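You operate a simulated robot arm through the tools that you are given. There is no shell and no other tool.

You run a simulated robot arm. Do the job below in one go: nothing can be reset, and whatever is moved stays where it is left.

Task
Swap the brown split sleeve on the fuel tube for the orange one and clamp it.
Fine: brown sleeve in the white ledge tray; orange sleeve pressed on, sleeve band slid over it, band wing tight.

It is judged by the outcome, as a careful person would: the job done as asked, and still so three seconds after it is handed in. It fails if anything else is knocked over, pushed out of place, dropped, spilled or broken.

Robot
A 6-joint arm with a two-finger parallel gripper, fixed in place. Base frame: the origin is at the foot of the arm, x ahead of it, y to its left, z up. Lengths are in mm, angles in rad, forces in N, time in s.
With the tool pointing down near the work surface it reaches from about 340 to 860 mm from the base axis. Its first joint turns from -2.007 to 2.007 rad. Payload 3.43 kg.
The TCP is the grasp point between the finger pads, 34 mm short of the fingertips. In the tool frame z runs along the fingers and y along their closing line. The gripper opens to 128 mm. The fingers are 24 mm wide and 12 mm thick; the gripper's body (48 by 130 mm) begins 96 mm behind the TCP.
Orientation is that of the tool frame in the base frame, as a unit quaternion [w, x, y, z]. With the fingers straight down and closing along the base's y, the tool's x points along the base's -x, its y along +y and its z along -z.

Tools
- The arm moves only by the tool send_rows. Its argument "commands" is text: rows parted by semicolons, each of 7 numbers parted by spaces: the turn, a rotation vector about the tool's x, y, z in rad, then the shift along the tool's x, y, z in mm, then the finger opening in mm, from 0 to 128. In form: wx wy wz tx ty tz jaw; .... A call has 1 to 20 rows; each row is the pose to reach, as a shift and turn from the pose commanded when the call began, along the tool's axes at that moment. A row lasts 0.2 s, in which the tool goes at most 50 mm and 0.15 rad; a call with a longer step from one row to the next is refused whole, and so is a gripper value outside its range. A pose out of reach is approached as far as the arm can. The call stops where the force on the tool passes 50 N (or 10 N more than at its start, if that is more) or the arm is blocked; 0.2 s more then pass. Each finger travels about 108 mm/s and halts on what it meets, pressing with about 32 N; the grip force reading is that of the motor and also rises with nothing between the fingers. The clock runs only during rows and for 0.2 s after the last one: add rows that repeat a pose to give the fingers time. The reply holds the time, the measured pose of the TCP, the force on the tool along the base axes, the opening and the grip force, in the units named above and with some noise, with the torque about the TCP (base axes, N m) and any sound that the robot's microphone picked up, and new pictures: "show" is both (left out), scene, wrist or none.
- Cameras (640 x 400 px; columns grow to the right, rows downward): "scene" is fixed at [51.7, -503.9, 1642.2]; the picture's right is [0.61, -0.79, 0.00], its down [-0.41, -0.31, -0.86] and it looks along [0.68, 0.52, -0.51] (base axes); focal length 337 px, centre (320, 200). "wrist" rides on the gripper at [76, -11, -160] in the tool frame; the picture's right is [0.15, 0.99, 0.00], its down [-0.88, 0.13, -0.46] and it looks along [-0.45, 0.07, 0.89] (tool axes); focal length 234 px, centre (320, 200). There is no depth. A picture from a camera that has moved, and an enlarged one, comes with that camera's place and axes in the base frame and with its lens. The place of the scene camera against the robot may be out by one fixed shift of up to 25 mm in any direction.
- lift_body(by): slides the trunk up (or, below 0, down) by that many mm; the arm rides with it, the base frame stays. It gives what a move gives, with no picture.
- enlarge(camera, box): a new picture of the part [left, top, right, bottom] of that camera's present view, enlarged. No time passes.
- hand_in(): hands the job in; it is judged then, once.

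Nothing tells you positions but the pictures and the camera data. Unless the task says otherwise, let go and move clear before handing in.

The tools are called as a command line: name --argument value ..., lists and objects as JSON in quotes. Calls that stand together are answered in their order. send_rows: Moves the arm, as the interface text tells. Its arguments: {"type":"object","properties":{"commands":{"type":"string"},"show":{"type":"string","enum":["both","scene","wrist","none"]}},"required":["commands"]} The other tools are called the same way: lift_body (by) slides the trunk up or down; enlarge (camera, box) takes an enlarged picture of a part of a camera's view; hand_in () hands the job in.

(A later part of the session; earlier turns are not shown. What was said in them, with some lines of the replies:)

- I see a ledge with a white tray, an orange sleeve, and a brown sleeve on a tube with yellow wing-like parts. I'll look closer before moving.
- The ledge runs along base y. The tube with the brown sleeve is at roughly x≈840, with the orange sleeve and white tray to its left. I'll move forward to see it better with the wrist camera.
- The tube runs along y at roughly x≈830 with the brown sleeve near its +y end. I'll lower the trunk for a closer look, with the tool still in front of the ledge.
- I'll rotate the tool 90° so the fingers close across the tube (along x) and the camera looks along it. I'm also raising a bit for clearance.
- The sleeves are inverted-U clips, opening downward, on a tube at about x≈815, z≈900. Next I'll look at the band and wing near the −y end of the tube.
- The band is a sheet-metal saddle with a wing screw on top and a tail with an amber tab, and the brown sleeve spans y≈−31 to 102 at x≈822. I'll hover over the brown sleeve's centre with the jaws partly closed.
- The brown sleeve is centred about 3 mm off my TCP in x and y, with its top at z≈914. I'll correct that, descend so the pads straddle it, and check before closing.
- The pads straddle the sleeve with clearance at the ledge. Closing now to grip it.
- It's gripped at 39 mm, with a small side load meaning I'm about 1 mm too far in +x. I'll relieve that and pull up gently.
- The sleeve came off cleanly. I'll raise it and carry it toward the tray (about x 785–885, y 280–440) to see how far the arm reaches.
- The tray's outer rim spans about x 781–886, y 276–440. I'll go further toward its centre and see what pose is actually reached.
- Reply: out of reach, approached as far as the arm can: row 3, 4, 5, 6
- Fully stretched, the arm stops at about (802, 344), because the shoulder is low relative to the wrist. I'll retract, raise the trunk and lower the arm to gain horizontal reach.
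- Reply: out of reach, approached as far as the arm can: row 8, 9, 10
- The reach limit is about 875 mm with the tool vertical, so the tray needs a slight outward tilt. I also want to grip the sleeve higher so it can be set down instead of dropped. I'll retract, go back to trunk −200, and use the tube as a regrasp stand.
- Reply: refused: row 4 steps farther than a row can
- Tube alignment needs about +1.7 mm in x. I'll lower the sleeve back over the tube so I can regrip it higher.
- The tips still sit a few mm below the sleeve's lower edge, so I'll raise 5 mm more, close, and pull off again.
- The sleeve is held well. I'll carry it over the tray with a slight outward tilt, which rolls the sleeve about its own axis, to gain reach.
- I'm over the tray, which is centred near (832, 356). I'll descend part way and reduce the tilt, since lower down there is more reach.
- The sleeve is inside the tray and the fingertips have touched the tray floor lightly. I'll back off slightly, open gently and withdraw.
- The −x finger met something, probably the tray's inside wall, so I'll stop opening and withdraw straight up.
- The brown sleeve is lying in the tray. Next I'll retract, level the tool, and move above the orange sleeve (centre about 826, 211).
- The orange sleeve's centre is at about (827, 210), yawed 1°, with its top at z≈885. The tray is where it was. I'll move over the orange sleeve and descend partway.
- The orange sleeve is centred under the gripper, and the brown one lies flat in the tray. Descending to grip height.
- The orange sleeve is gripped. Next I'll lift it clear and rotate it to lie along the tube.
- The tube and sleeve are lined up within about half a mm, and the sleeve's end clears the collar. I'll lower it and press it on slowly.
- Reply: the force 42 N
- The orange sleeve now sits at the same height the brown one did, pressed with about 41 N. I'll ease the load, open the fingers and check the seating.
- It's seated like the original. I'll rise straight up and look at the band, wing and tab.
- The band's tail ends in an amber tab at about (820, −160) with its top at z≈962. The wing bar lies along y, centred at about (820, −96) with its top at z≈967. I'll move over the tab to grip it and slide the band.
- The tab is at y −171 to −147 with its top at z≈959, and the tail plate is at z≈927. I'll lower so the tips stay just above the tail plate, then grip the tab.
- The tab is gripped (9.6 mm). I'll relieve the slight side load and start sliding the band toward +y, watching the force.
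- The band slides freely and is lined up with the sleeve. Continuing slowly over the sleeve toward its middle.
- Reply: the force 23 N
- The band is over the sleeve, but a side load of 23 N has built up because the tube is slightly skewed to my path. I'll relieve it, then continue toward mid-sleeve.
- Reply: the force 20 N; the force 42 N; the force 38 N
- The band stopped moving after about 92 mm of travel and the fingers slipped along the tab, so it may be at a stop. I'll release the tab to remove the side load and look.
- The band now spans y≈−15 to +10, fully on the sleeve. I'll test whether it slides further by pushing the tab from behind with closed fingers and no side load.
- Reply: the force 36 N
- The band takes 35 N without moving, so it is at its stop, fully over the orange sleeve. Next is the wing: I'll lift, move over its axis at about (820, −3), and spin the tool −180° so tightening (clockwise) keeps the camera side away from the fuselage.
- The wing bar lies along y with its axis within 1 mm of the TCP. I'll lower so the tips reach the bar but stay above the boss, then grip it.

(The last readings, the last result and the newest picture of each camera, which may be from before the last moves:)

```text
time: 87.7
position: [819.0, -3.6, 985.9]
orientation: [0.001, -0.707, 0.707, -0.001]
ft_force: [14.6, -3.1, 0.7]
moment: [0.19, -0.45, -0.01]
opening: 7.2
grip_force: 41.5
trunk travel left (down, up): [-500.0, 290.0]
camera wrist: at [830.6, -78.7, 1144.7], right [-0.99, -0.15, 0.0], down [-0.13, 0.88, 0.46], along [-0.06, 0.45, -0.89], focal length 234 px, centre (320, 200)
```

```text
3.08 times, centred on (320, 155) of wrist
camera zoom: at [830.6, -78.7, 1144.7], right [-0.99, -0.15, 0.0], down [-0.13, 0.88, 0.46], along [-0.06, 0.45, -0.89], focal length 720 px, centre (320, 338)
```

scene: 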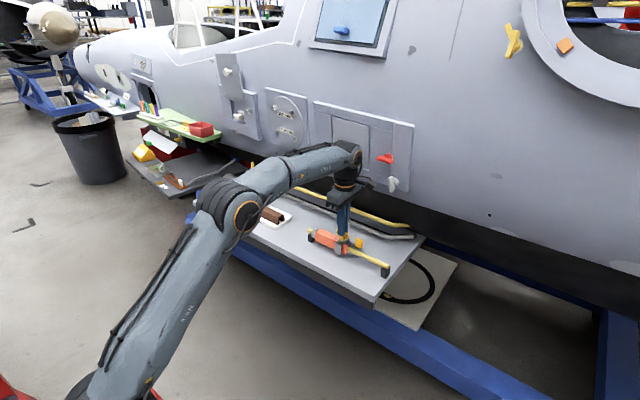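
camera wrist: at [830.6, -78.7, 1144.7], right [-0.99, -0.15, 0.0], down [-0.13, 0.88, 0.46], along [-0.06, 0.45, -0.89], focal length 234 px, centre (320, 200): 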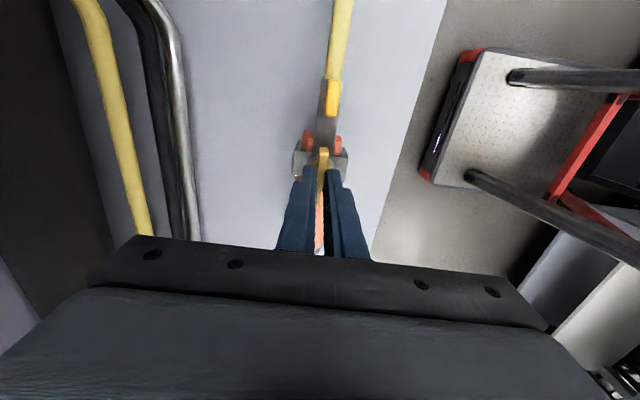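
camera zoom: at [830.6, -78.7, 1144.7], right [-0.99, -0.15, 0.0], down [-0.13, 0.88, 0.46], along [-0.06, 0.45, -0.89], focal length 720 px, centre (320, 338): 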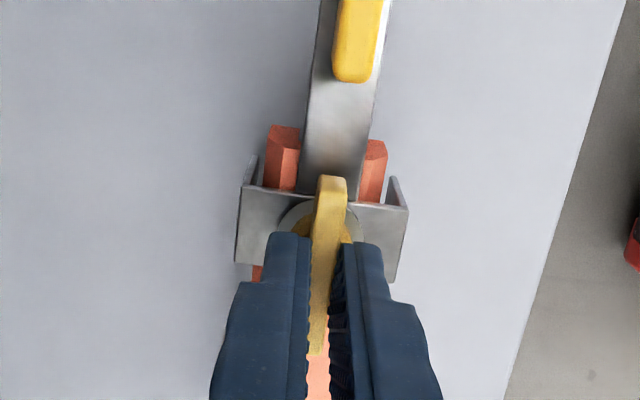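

The wing is gripped (7.2 mm thick). I'll recentre about 1.2 mm in +x to cancel the side force and start turning clockwise.

send_rows --commands "0 0 0 0 -0.6 0 0; 0 0 0 0 -1.2 0 0; 0 0 0 0 -1.2 0 0" --show "none"

send_rows --commands "0 0 0.05 0 0 0 0; 0 0 0.1 0 0 0 0; 0 0 0.15 0 0 0 0; 0 0 0.2 0 0 0 0; 0 0 0.2 0 0 0 0"

enlarge --camera "scene" --box '[310, 200, 370, 260]'

```text
time: 88.5
position: [819.8, -3.2, 986.2]
orientation: [0.0, -0.707, 0.707, 0.001]
ft_force: [9.7, -2.3, 0.2]
moment: [-0.34, -0.34, -0.04]
opening: 7.1
grip_force: 40.9
trunk travel left (down, up): [-500.0, 290.0]
```

```text
time: 89.7
position: [819.6, -3.3, 985.1]
orientation: [-0.001, -0.633, 0.774, 0.0]
ft_force: [-9.3, -9.8, -3.1]
moment: [0.32, 0.13, -0.01]
opening: 7.4
grip_force: 41.4
trunk travel left (down, up): [-500.0, 290.0]
camera wrist: at [816.1, -79.3, 1144.6], right [-1.0, 0.05, 0.0], down [0.05, 0.89, 0.46], along [0.02, 0.45, -0.89], focal length 234 px, centre (320, 200)
```

scene: 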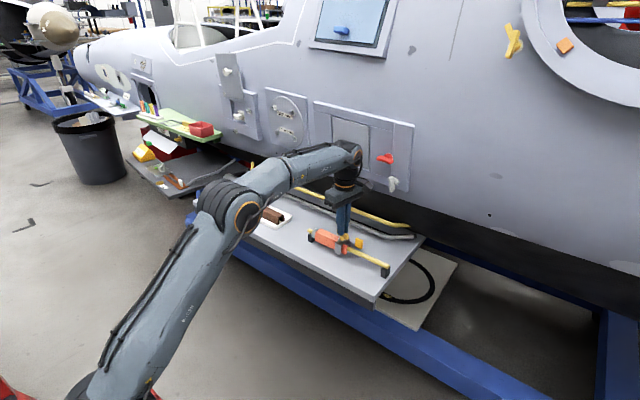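
wrist: 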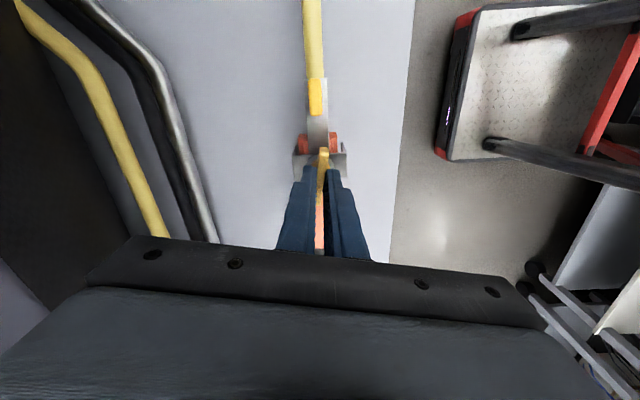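

```text
6.67 times, centred on (340, 230) of scene
camera zoom: at [51.7, -503.9, 1642.2], right [0.61, -0.79, 0.0], down [-0.41, -0.31, -0.86], along [0.68, 0.52, -0.51], focal length 2247 px, centre (187, 0)
```

zoom: 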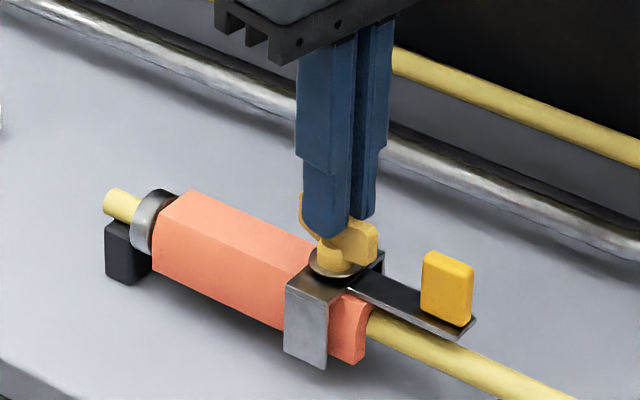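

The wing turns with the tool and almost no torque so far. Continuing clockwise.

send_rows --commands "0 0 0.1 0 0 0 0; 0 0 0.2 0 0 0 0; 0 0 0.3 0 0 0 0; 0 0 0.4 0 0 0 0; 0 0 0.5 0 0 0 0; 0 0 0.6 0 0 0 0; 0 0 0.6 0 0 0 0"

enlarge --camera "scene" --box '[310, 200, 370, 260]'

enlarge --camera "wrist" --box '[240, 90, 400, 220]'

```text
time: 91.3
position: [821.8, -2.3, 985.9]
orientation: [-0.002, -0.376, 0.927, 0.001]
ft_force: [-26.8, -8.0, -17.6]
moment: [-0.3, 0.84, 0.0]
opening: 7.4
grip_force: 41.5
trunk travel left (down, up): [-500.0, 290.0]
camera wrist: at [774.1, -63.5, 1144.6], right [-0.79, 0.61, 0.0], down [0.54, 0.71, 0.45], along [0.27, 0.36, -0.89], focal length 234 px, centre (320, 200)
```

scene: 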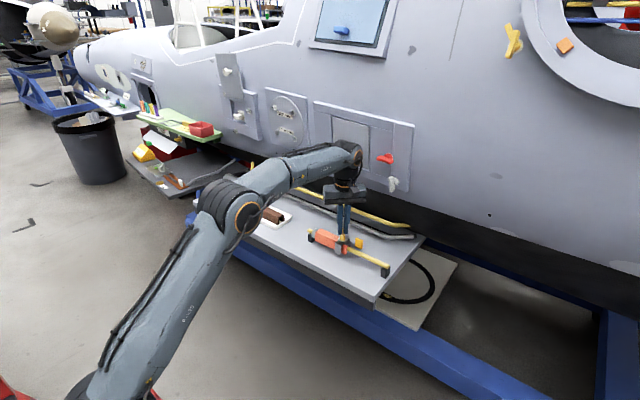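
wrist: 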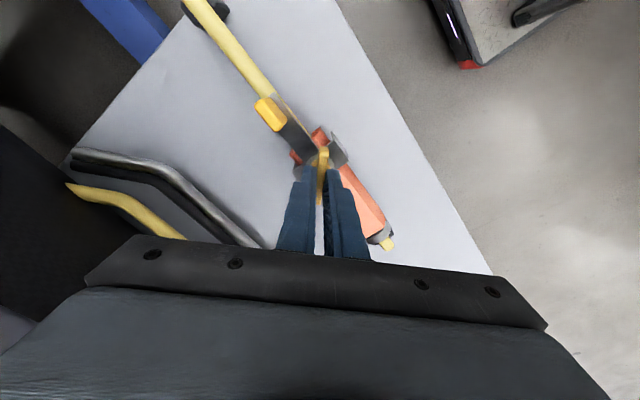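

```text
6.67 times, centred on (340, 230) of scene
camera zoom: at [51.7, -503.9, 1642.2], right [0.61, -0.79, 0.0], down [-0.41, -0.31, -0.86], along [0.68, 0.52, -0.51], focal length 2247 px, centre (187, 0)
```

zoom: 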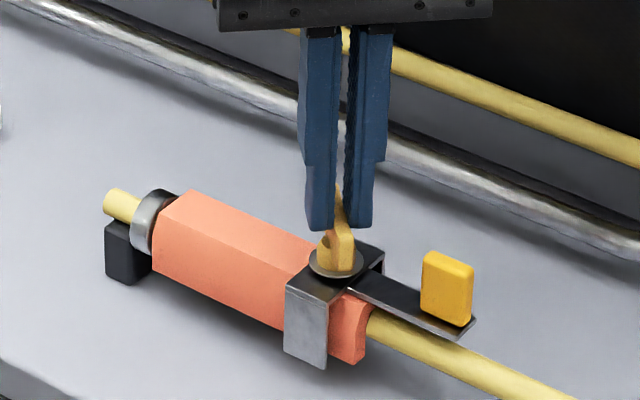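

```text
3.08 times, centred on (320, 155) of wrist
camera zoom: at [774.1, -63.5, 1144.6], right [-0.79, 0.61, 0.0], down [0.54, 0.71, 0.45], along [0.27, 0.36, -0.89], focal length 720 px, centre (320, 338)
```

zoom: 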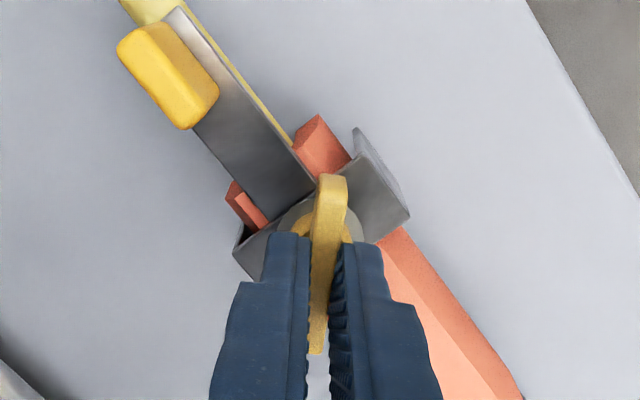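

The wing has turned about 0.8 rad and the side forces show my rotation centre is slightly off. I'll shift to relieve them and keep turning.

send_rows --commands "0 0 0 0.7 0.4 0.5 0; 0 0 0 1.3 0.8 0.8 0; 0 0 0 1.3 0.8 0.8 0" --show "none"

```text
time: 92.1
position: [820.5, -2.4, 984.8]
orientation: [0.001, -0.377, 0.926, -0.001]
ft_force: [-9.6, -5.2, -10.0]
moment: [-0.44, 0.61, 0.02]
opening: 7.4
grip_force: 41.6
trunk travel left (down, up): [-500.0, 290.0]
```

send_rows --commands "0 0 0 0.7 0.3 0.6 0; 0 0 0.1 0.7 0.3 0.6 0; 0 0 0.2 0.7 0.3 0.6 0; 0 0 0.3 0.7 0.3 0.6 0; 0 0 0.4 0.7 0.3 0.6 0; 0 0 0.4 0.7 0.3 0.6 0" --show "none"

enlarge --camera "scene" --box '[310, 200, 370, 260]'

```text
time: 93.5
position: [820.1, -3.0, 984.7]
orientation: [0.001, -0.184, 0.983, -0.001]
ft_force: [27.7, -2.5, -0.7]
moment: [0.09, -1.15, -0.02]
opening: 7.0
grip_force: 40.9
trunk travel left (down, up): [-500.0, 290.0]
```

```text
6.67 times, centred on (340, 230) of scene
camera zoom: at [51.7, -503.9, 1642.2], right [0.61, -0.79, 0.0], down [-0.41, -0.31, -0.86], along [0.68, 0.52, -0.51], focal length 2247 px, centre (187, 0)
```

zoom: 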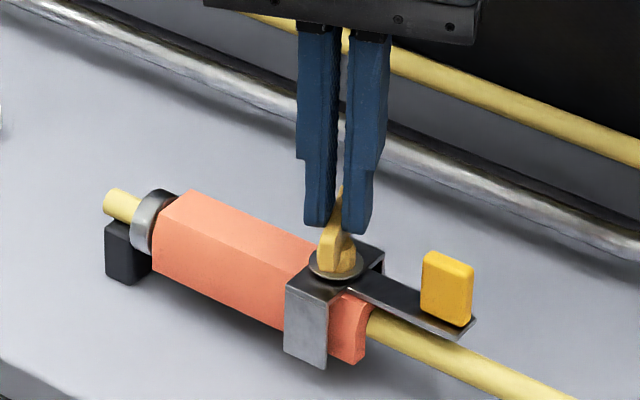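

send_rows --commands "0 0 0 -0.8 -0.3 0 0; 0 0 0 -1.6 -0.6 0 0; 0 0 0.1 -1.6 -0.6 0 0; 0 0 0.2 -1.6 -0.6 0 0; 0 0 0.3 -1.6 -0.6 0 0; 0 0 0.3 -1.6 -0.6 0 0" --show "none"

enlarge --camera "scene" --box '[310, 200, 370, 260]'

```text
time: 94.9
position: [820.7, -3.3, 985.0]
orientation: [0.0, -0.035, 0.999, 0.0]
ft_force: [1.6, 2.9, 5.6]
moment: [0.04, 0.72, -0.03]
opening: 7.3
grip_force: 41.7
trunk travel left (down, up): [-500.0, 290.0]
```

```text
6.67 times, centred on (340, 230) of scene
camera zoom: at [51.7, -503.9, 1642.2], right [0.61, -0.79, 0.0], down [-0.41, -0.31, -0.86], along [0.68, 0.52, -0.51], focal length 2247 px, centre (187, 0)
```

zoom: 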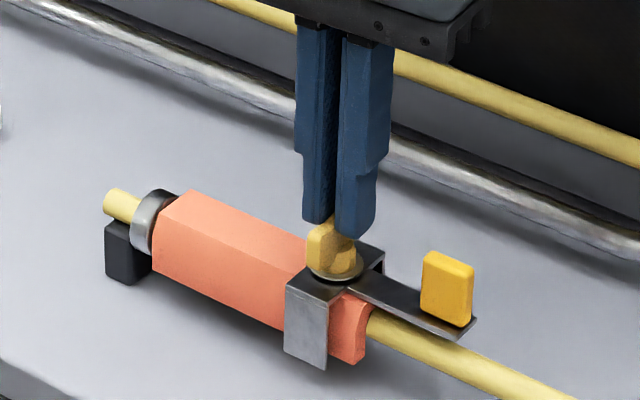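

A quarter turn is done with no resistance yet, so I'll continue clockwise.

send_rows --commands "0 0 0.1 0 0 0 0; 0 0 0.2 0 0 0 0; 0 0 0.3 0 0 0 0; 0 0 0.4 0 0 0 0; 0 0 0.5 0 0 0 0; 0 0 0.5 0 0 0 0" --show "none"

enlarge --camera "scene" --box '[310, 200, 370, 260]'

```text
time: 96.3
position: [819.9, -4.2, 981.9]
orientation: [-0.001, 0.214, 0.977, -0.001]
ft_force: [-5.9, -2.4, -8.9]
moment: [0.03, 0.26, 0.01]
opening: 7.2
grip_force: 41.6
trunk travel left (down, up): [-500.0, 290.0]
```

```text
6.67 times, centred on (340, 230) of scene
camera zoom: at [51.7, -503.9, 1642.2], right [0.61, -0.79, 0.0], down [-0.41, -0.31, -0.86], along [0.68, 0.52, -0.51], focal length 2247 px, centre (187, 0)
```

zoom: 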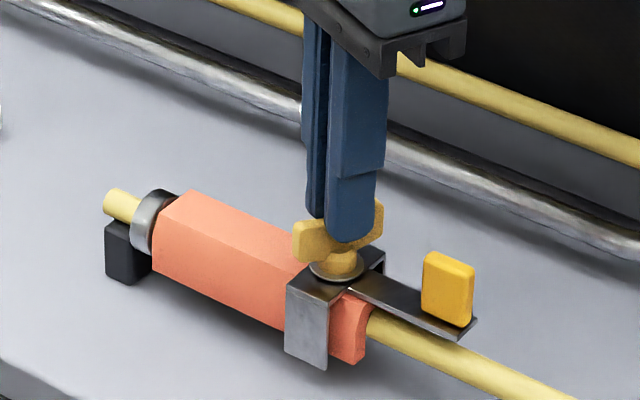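

send_rows --commands "0 0 0.1 0.3 0 0.8 0; 0 0 0.2 0.3 0 0.8 0; 0 0 0.3 0.3 0 0.8 0; 0 0 0.4 0.3 0 0.8 0; 0 0 0.5 0.3 0 0.8 0; 0 0 0.5 0.3 0 0.8 0" --show "none"

enlarge --camera "scene" --box '[310, 200, 370, 260]'

```text
time: 97.7
position: [820.8, -2.8, 982.1]
orientation: [-0.002, 0.448, 0.894, 0.0]
ft_force: [-13.5, -3.0, -10.7]
moment: [-0.62, -0.04, 0.02]
opening: 7.6
grip_force: 41.9
trunk travel left (down, up): [-500.0, 290.0]
```

```text
6.67 times, centred on (340, 230) of scene
camera zoom: at [51.7, -503.9, 1642.2], right [0.61, -0.79, 0.0], down [-0.41, -0.31, -0.86], along [0.68, 0.52, -0.51], focal length 2247 px, centre (187, 0)
```

zoom: 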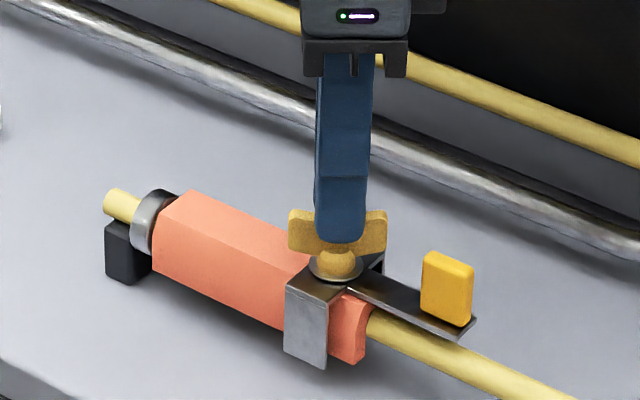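

send_rows --commands "0 0 0 0.4 -0.9 0.8 0; 0 0 0.1 0.4 -0.9 1 0; 0 0 0.2 0.4 -0.9 1 0; 0 0 0.3 0.4 -0.9 1 0; 0 0 0.4 0.4 -0.9 1 0; 0 0 0.5 0.4 -0.9 1 0; 0 0 0.6 0.4 -0.9 1 0; 0 0 0.6 0.4 -0.9 1 0" --show "none"

enlarge --camera "scene" --box '[310, 200, 370, 260]'

```text
time: 99.5
position: [819.0, -3.5, 981.5]
orientation: [0.001, 0.693, 0.721, 0.0]
ft_force: [-3.7, 4.8, -12.5]
moment: [0.25, 0.11, 0.0]
opening: 7.3
grip_force: 41.4
trunk travel left (down, up): [-500.0, 290.0]
```

```text
6.67 times, centred on (340, 230) of scene
camera zoom: at [51.7, -503.9, 1642.2], right [0.61, -0.79, 0.0], down [-0.41, -0.31, -0.86], along [0.68, 0.52, -0.51], focal length 2247 px, centre (187, 0)
```

zoom: 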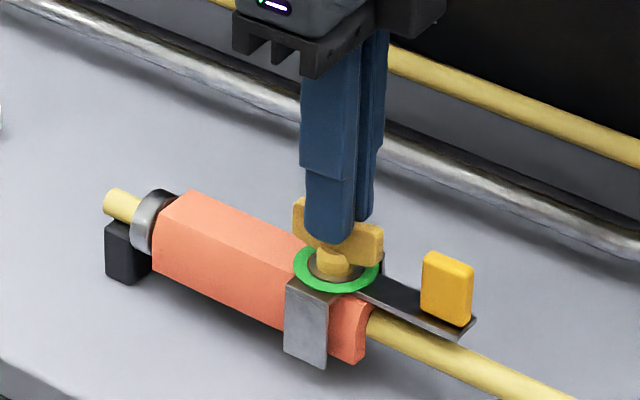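

A green ring has appeared under the wing, which looks like the "tight" indicator. I'll turn slightly more to check for a firm stop and margin.

send_rows --commands "0 0 0 0 0 1 0; 0 0 0.05 0 0 1 0; 0 0 0.1 0 0 1 0; 0 0 0.1 0 0 1 0" --show "wrist"

enlarge --camera "scene" --box '[310, 200, 370, 260]'

```text
time: 100.5
position: [820.0, -3.2, 981.9]
orientation: [0.001, 0.727, 0.686, 0.001]
ft_force: [2.6, -0.2, -1.3]
moment: [-0.01, 0.12, 1.0]
opening: 7.9
grip_force: 42.2
trunk travel left (down, up): [-500.0, 290.0]
camera wrist: at [812.7, 73.1, 1141.3], right [1.0, 0.09, 0.0], down [0.08, -0.89, 0.46], along [0.04, -0.45, -0.89], focal length 234 px, centre (320, 200)
```

wrist: 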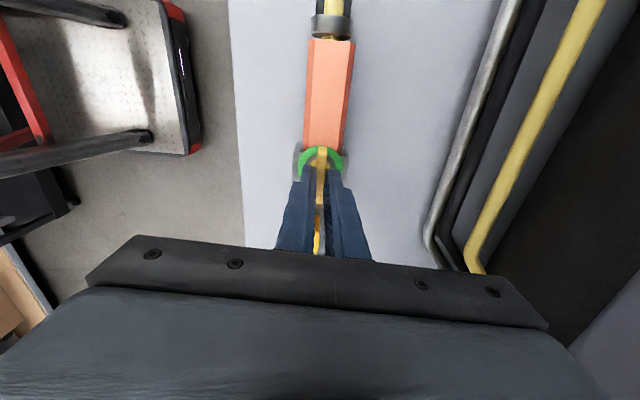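

```text
6.67 times, centred on (340, 230) of scene
camera zoom: at [51.7, -503.9, 1642.2], right [0.61, -0.79, 0.0], down [-0.41, -0.31, -0.86], along [0.68, 0.52, -0.51], focal length 2247 px, centre (187, 0)
```

zoom: 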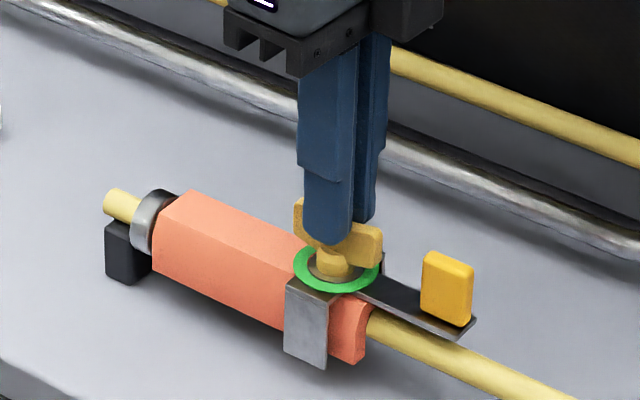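

Torque rose to about 1 N·m and the wing no longer turns, so it is at its tight stop and the ring is green. Releasing and lifting clear.

send_rows --commands "0 0 0 0 0 0 12; 0 0 0 0 0 0 22; 0 0 0 0 0 0 34; 0 0 0 0 0 -5 36; 0 0 0 0 0 -20 40; 0 0 0 0 0 -45 40; 0 0 0 0 0 -60 40; 0 0 0 0 0 -60 40"

enlarge --camera "scene" --box '[300, 205, 380, 270]'

enlarge --camera "wrist" --box '[250, 20, 410, 230]'

```text
time: 102.3
position: [819.9, -3.3, 1042.3]
orientation: [0.0, 0.728, 0.686, 0.0]
ft_force: [0.4, 0.6, 1.0]
moment: [-0.02, -0.01, 0.02]
opening: 39.9
grip_force: 0.1
trunk travel left (down, up): [-500.0, 290.0]
camera wrist: at [812.6, 73.5, 1201.2], right [1.0, 0.09, 0.0], down [0.08, -0.89, 0.46], along [0.04, -0.45, -0.89], focal length 234 px, centre (320, 200)
```

scene: 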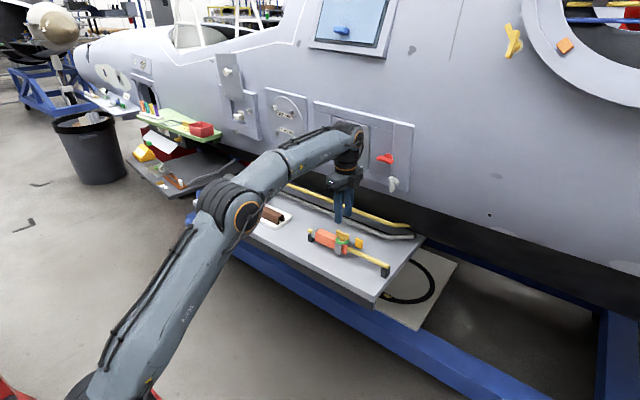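
wrist: 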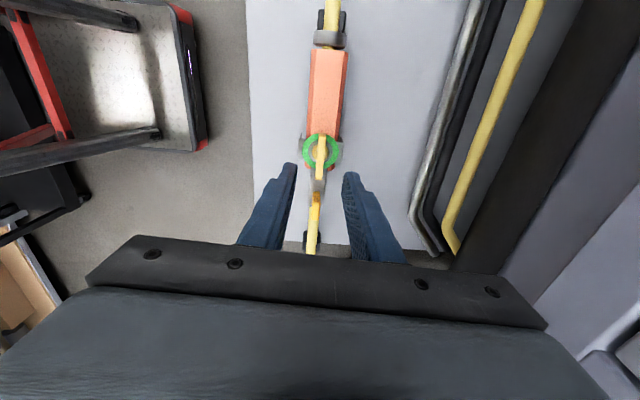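

```text
6.15 times, centred on (340, 238) of scene
camera zoom: at [51.7, -503.9, 1642.2], right [0.61, -0.79, 0.0], down [-0.41, -0.31, -0.86], along [0.68, 0.52, -0.51], focal length 2074 px, centre (197, -31)
```

zoom: 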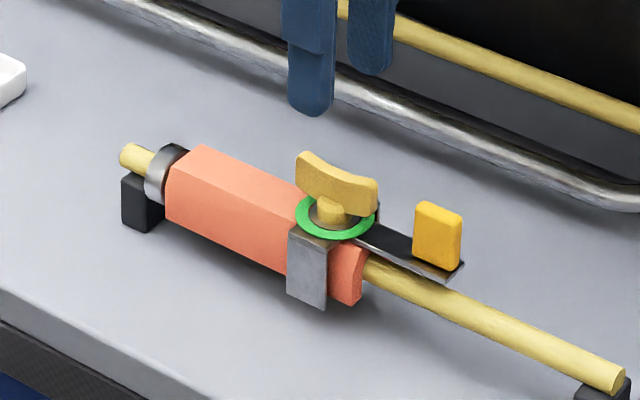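

```text
1.90 times, centred on (330, 125) of wrist
camera zoom: at [812.6, 73.5, 1201.2], right [1.0, 0.09, 0.0], down [0.08, -0.89, 0.46], along [0.04, -0.45, -0.89], focal length 446 px, centre (301, 343)
```

zoom: 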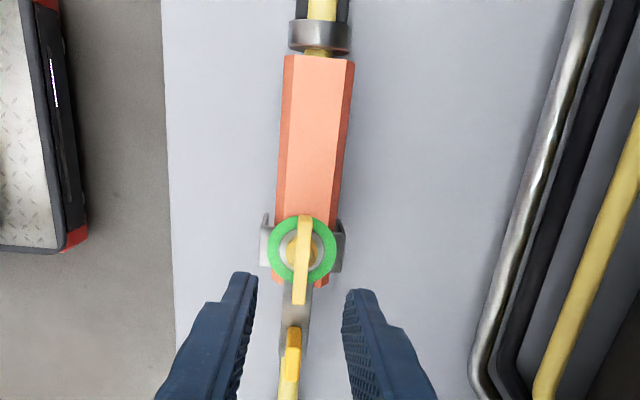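

The green ring remains after release. I'll retreat away from the ledge and do a final check.

send_rows --commands "0 0 0 0 -40 0 40; 0 0 0 0 -80 0 40; 0 0 0 0 -120 -10 40; 0 0 0 0 -160 -30 40; 0 0 0 0 -200 -50 40; 0 0 0 0 -200 -50 40"

enlarge --camera "scene" --box '[230, 180, 400, 290]'

enlarge --camera "scene" --box '[305, 220, 355, 260]'

```text
time: 103.7
position: [621.9, 9.4, 1094.5]
orientation: [0.0, 0.728, 0.686, 0.0]
ft_force: [-0.7, 0.2, 0.1]
moment: [0.0, 0.01, -0.01]
opening: 39.8
grip_force: 0.1
trunk travel left (down, up): [-500.0, 290.0]
camera wrist: at [615.3, 85.2, 1253.5], right [1.0, 0.09, 0.0], down [0.08, -0.89, 0.46], along [0.04, -0.45, -0.89], focal length 234 px, centre (320, 200)
```

scene: 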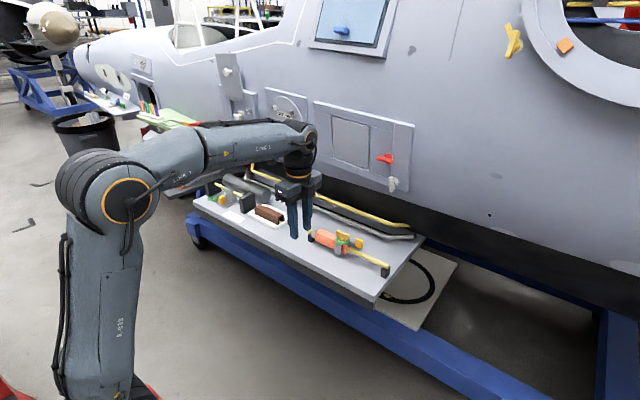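
wrist: 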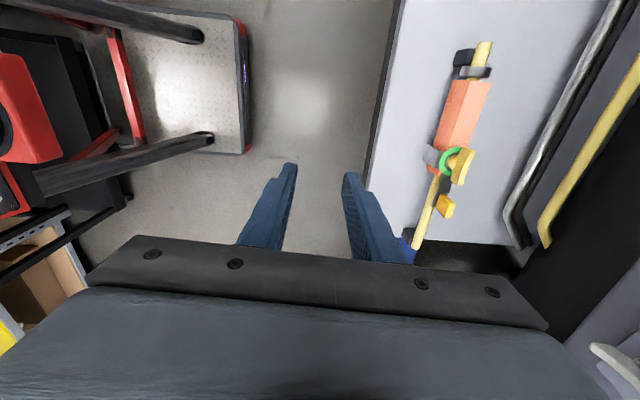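

```text
3.64 times, centred on (315, 235) of scene
camera zoom: at [51.7, -503.9, 1642.2], right [0.61, -0.79, 0.0], down [-0.41, -0.31, -0.86], along [0.68, 0.52, -0.51], focal length 1226 px, centre (338, 73)
```

zoom: 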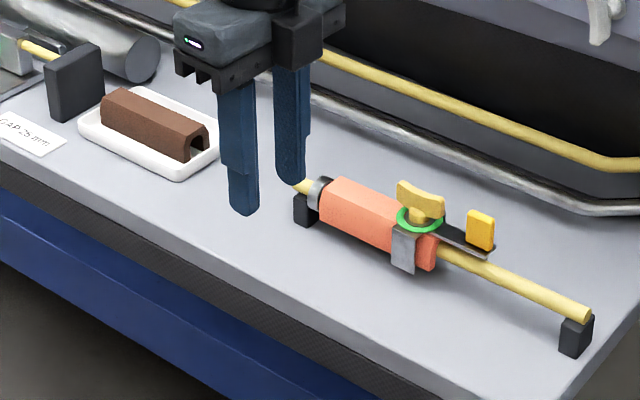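

```text
10.00 times, centred on (330, 240) of scene
camera zoom: at [51.7, -503.9, 1642.2], right [0.61, -0.79, 0.0], down [-0.41, -0.31, -0.86], along [0.68, 0.52, -0.51], focal length 3370 px, centre (220, -200)
```

zoom: 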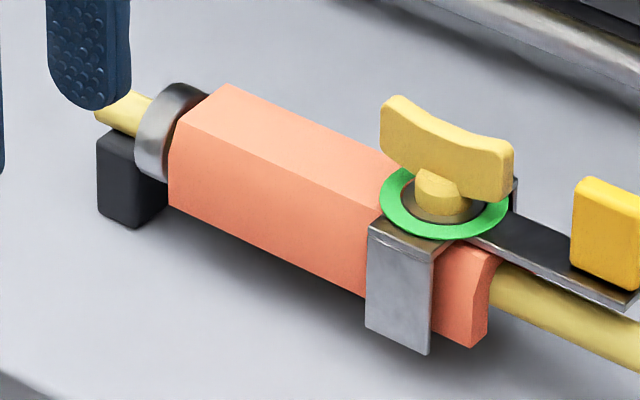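

The brown sleeve lies flat in the white tray. The orange sleeve is seated on the tube with the band over it, the wing is at its stop and the green ring is showing. The arm is clear and nothing else was disturbed, so I'm handing in.

hand_in

```text
The job is handed in.
```

The sleeves are swapped and clamped, and I've handed the job in; I haven't seen a verdict.

- **Brown sleeve:** it lies flat in the white ledge tray. A finger touched the tray's inside wall as I opened the gripper, and the tray measured within about 3 mm of where it started.
- **Orange sleeve:** it is pressed onto the fuel tube at the same height the brown one sat.
- **Band:** it slid about 92 mm until it would go no further. It stayed put under a 35 N push, and it sits over the tube's clamp end of the sleeve (the −y end) rather than the middle.
- **Wing:** I turned it clockwise about half a turn, until it stopped with about 1 N·m of resistance. A green ring appeared around it and stayed after I let go.

I had to press the brown sleeve back onto the tube once to grip it higher, then pulled it off again. The arm is clear of the ledge, and in the final pictures nothing else looks knocked over or out of place.
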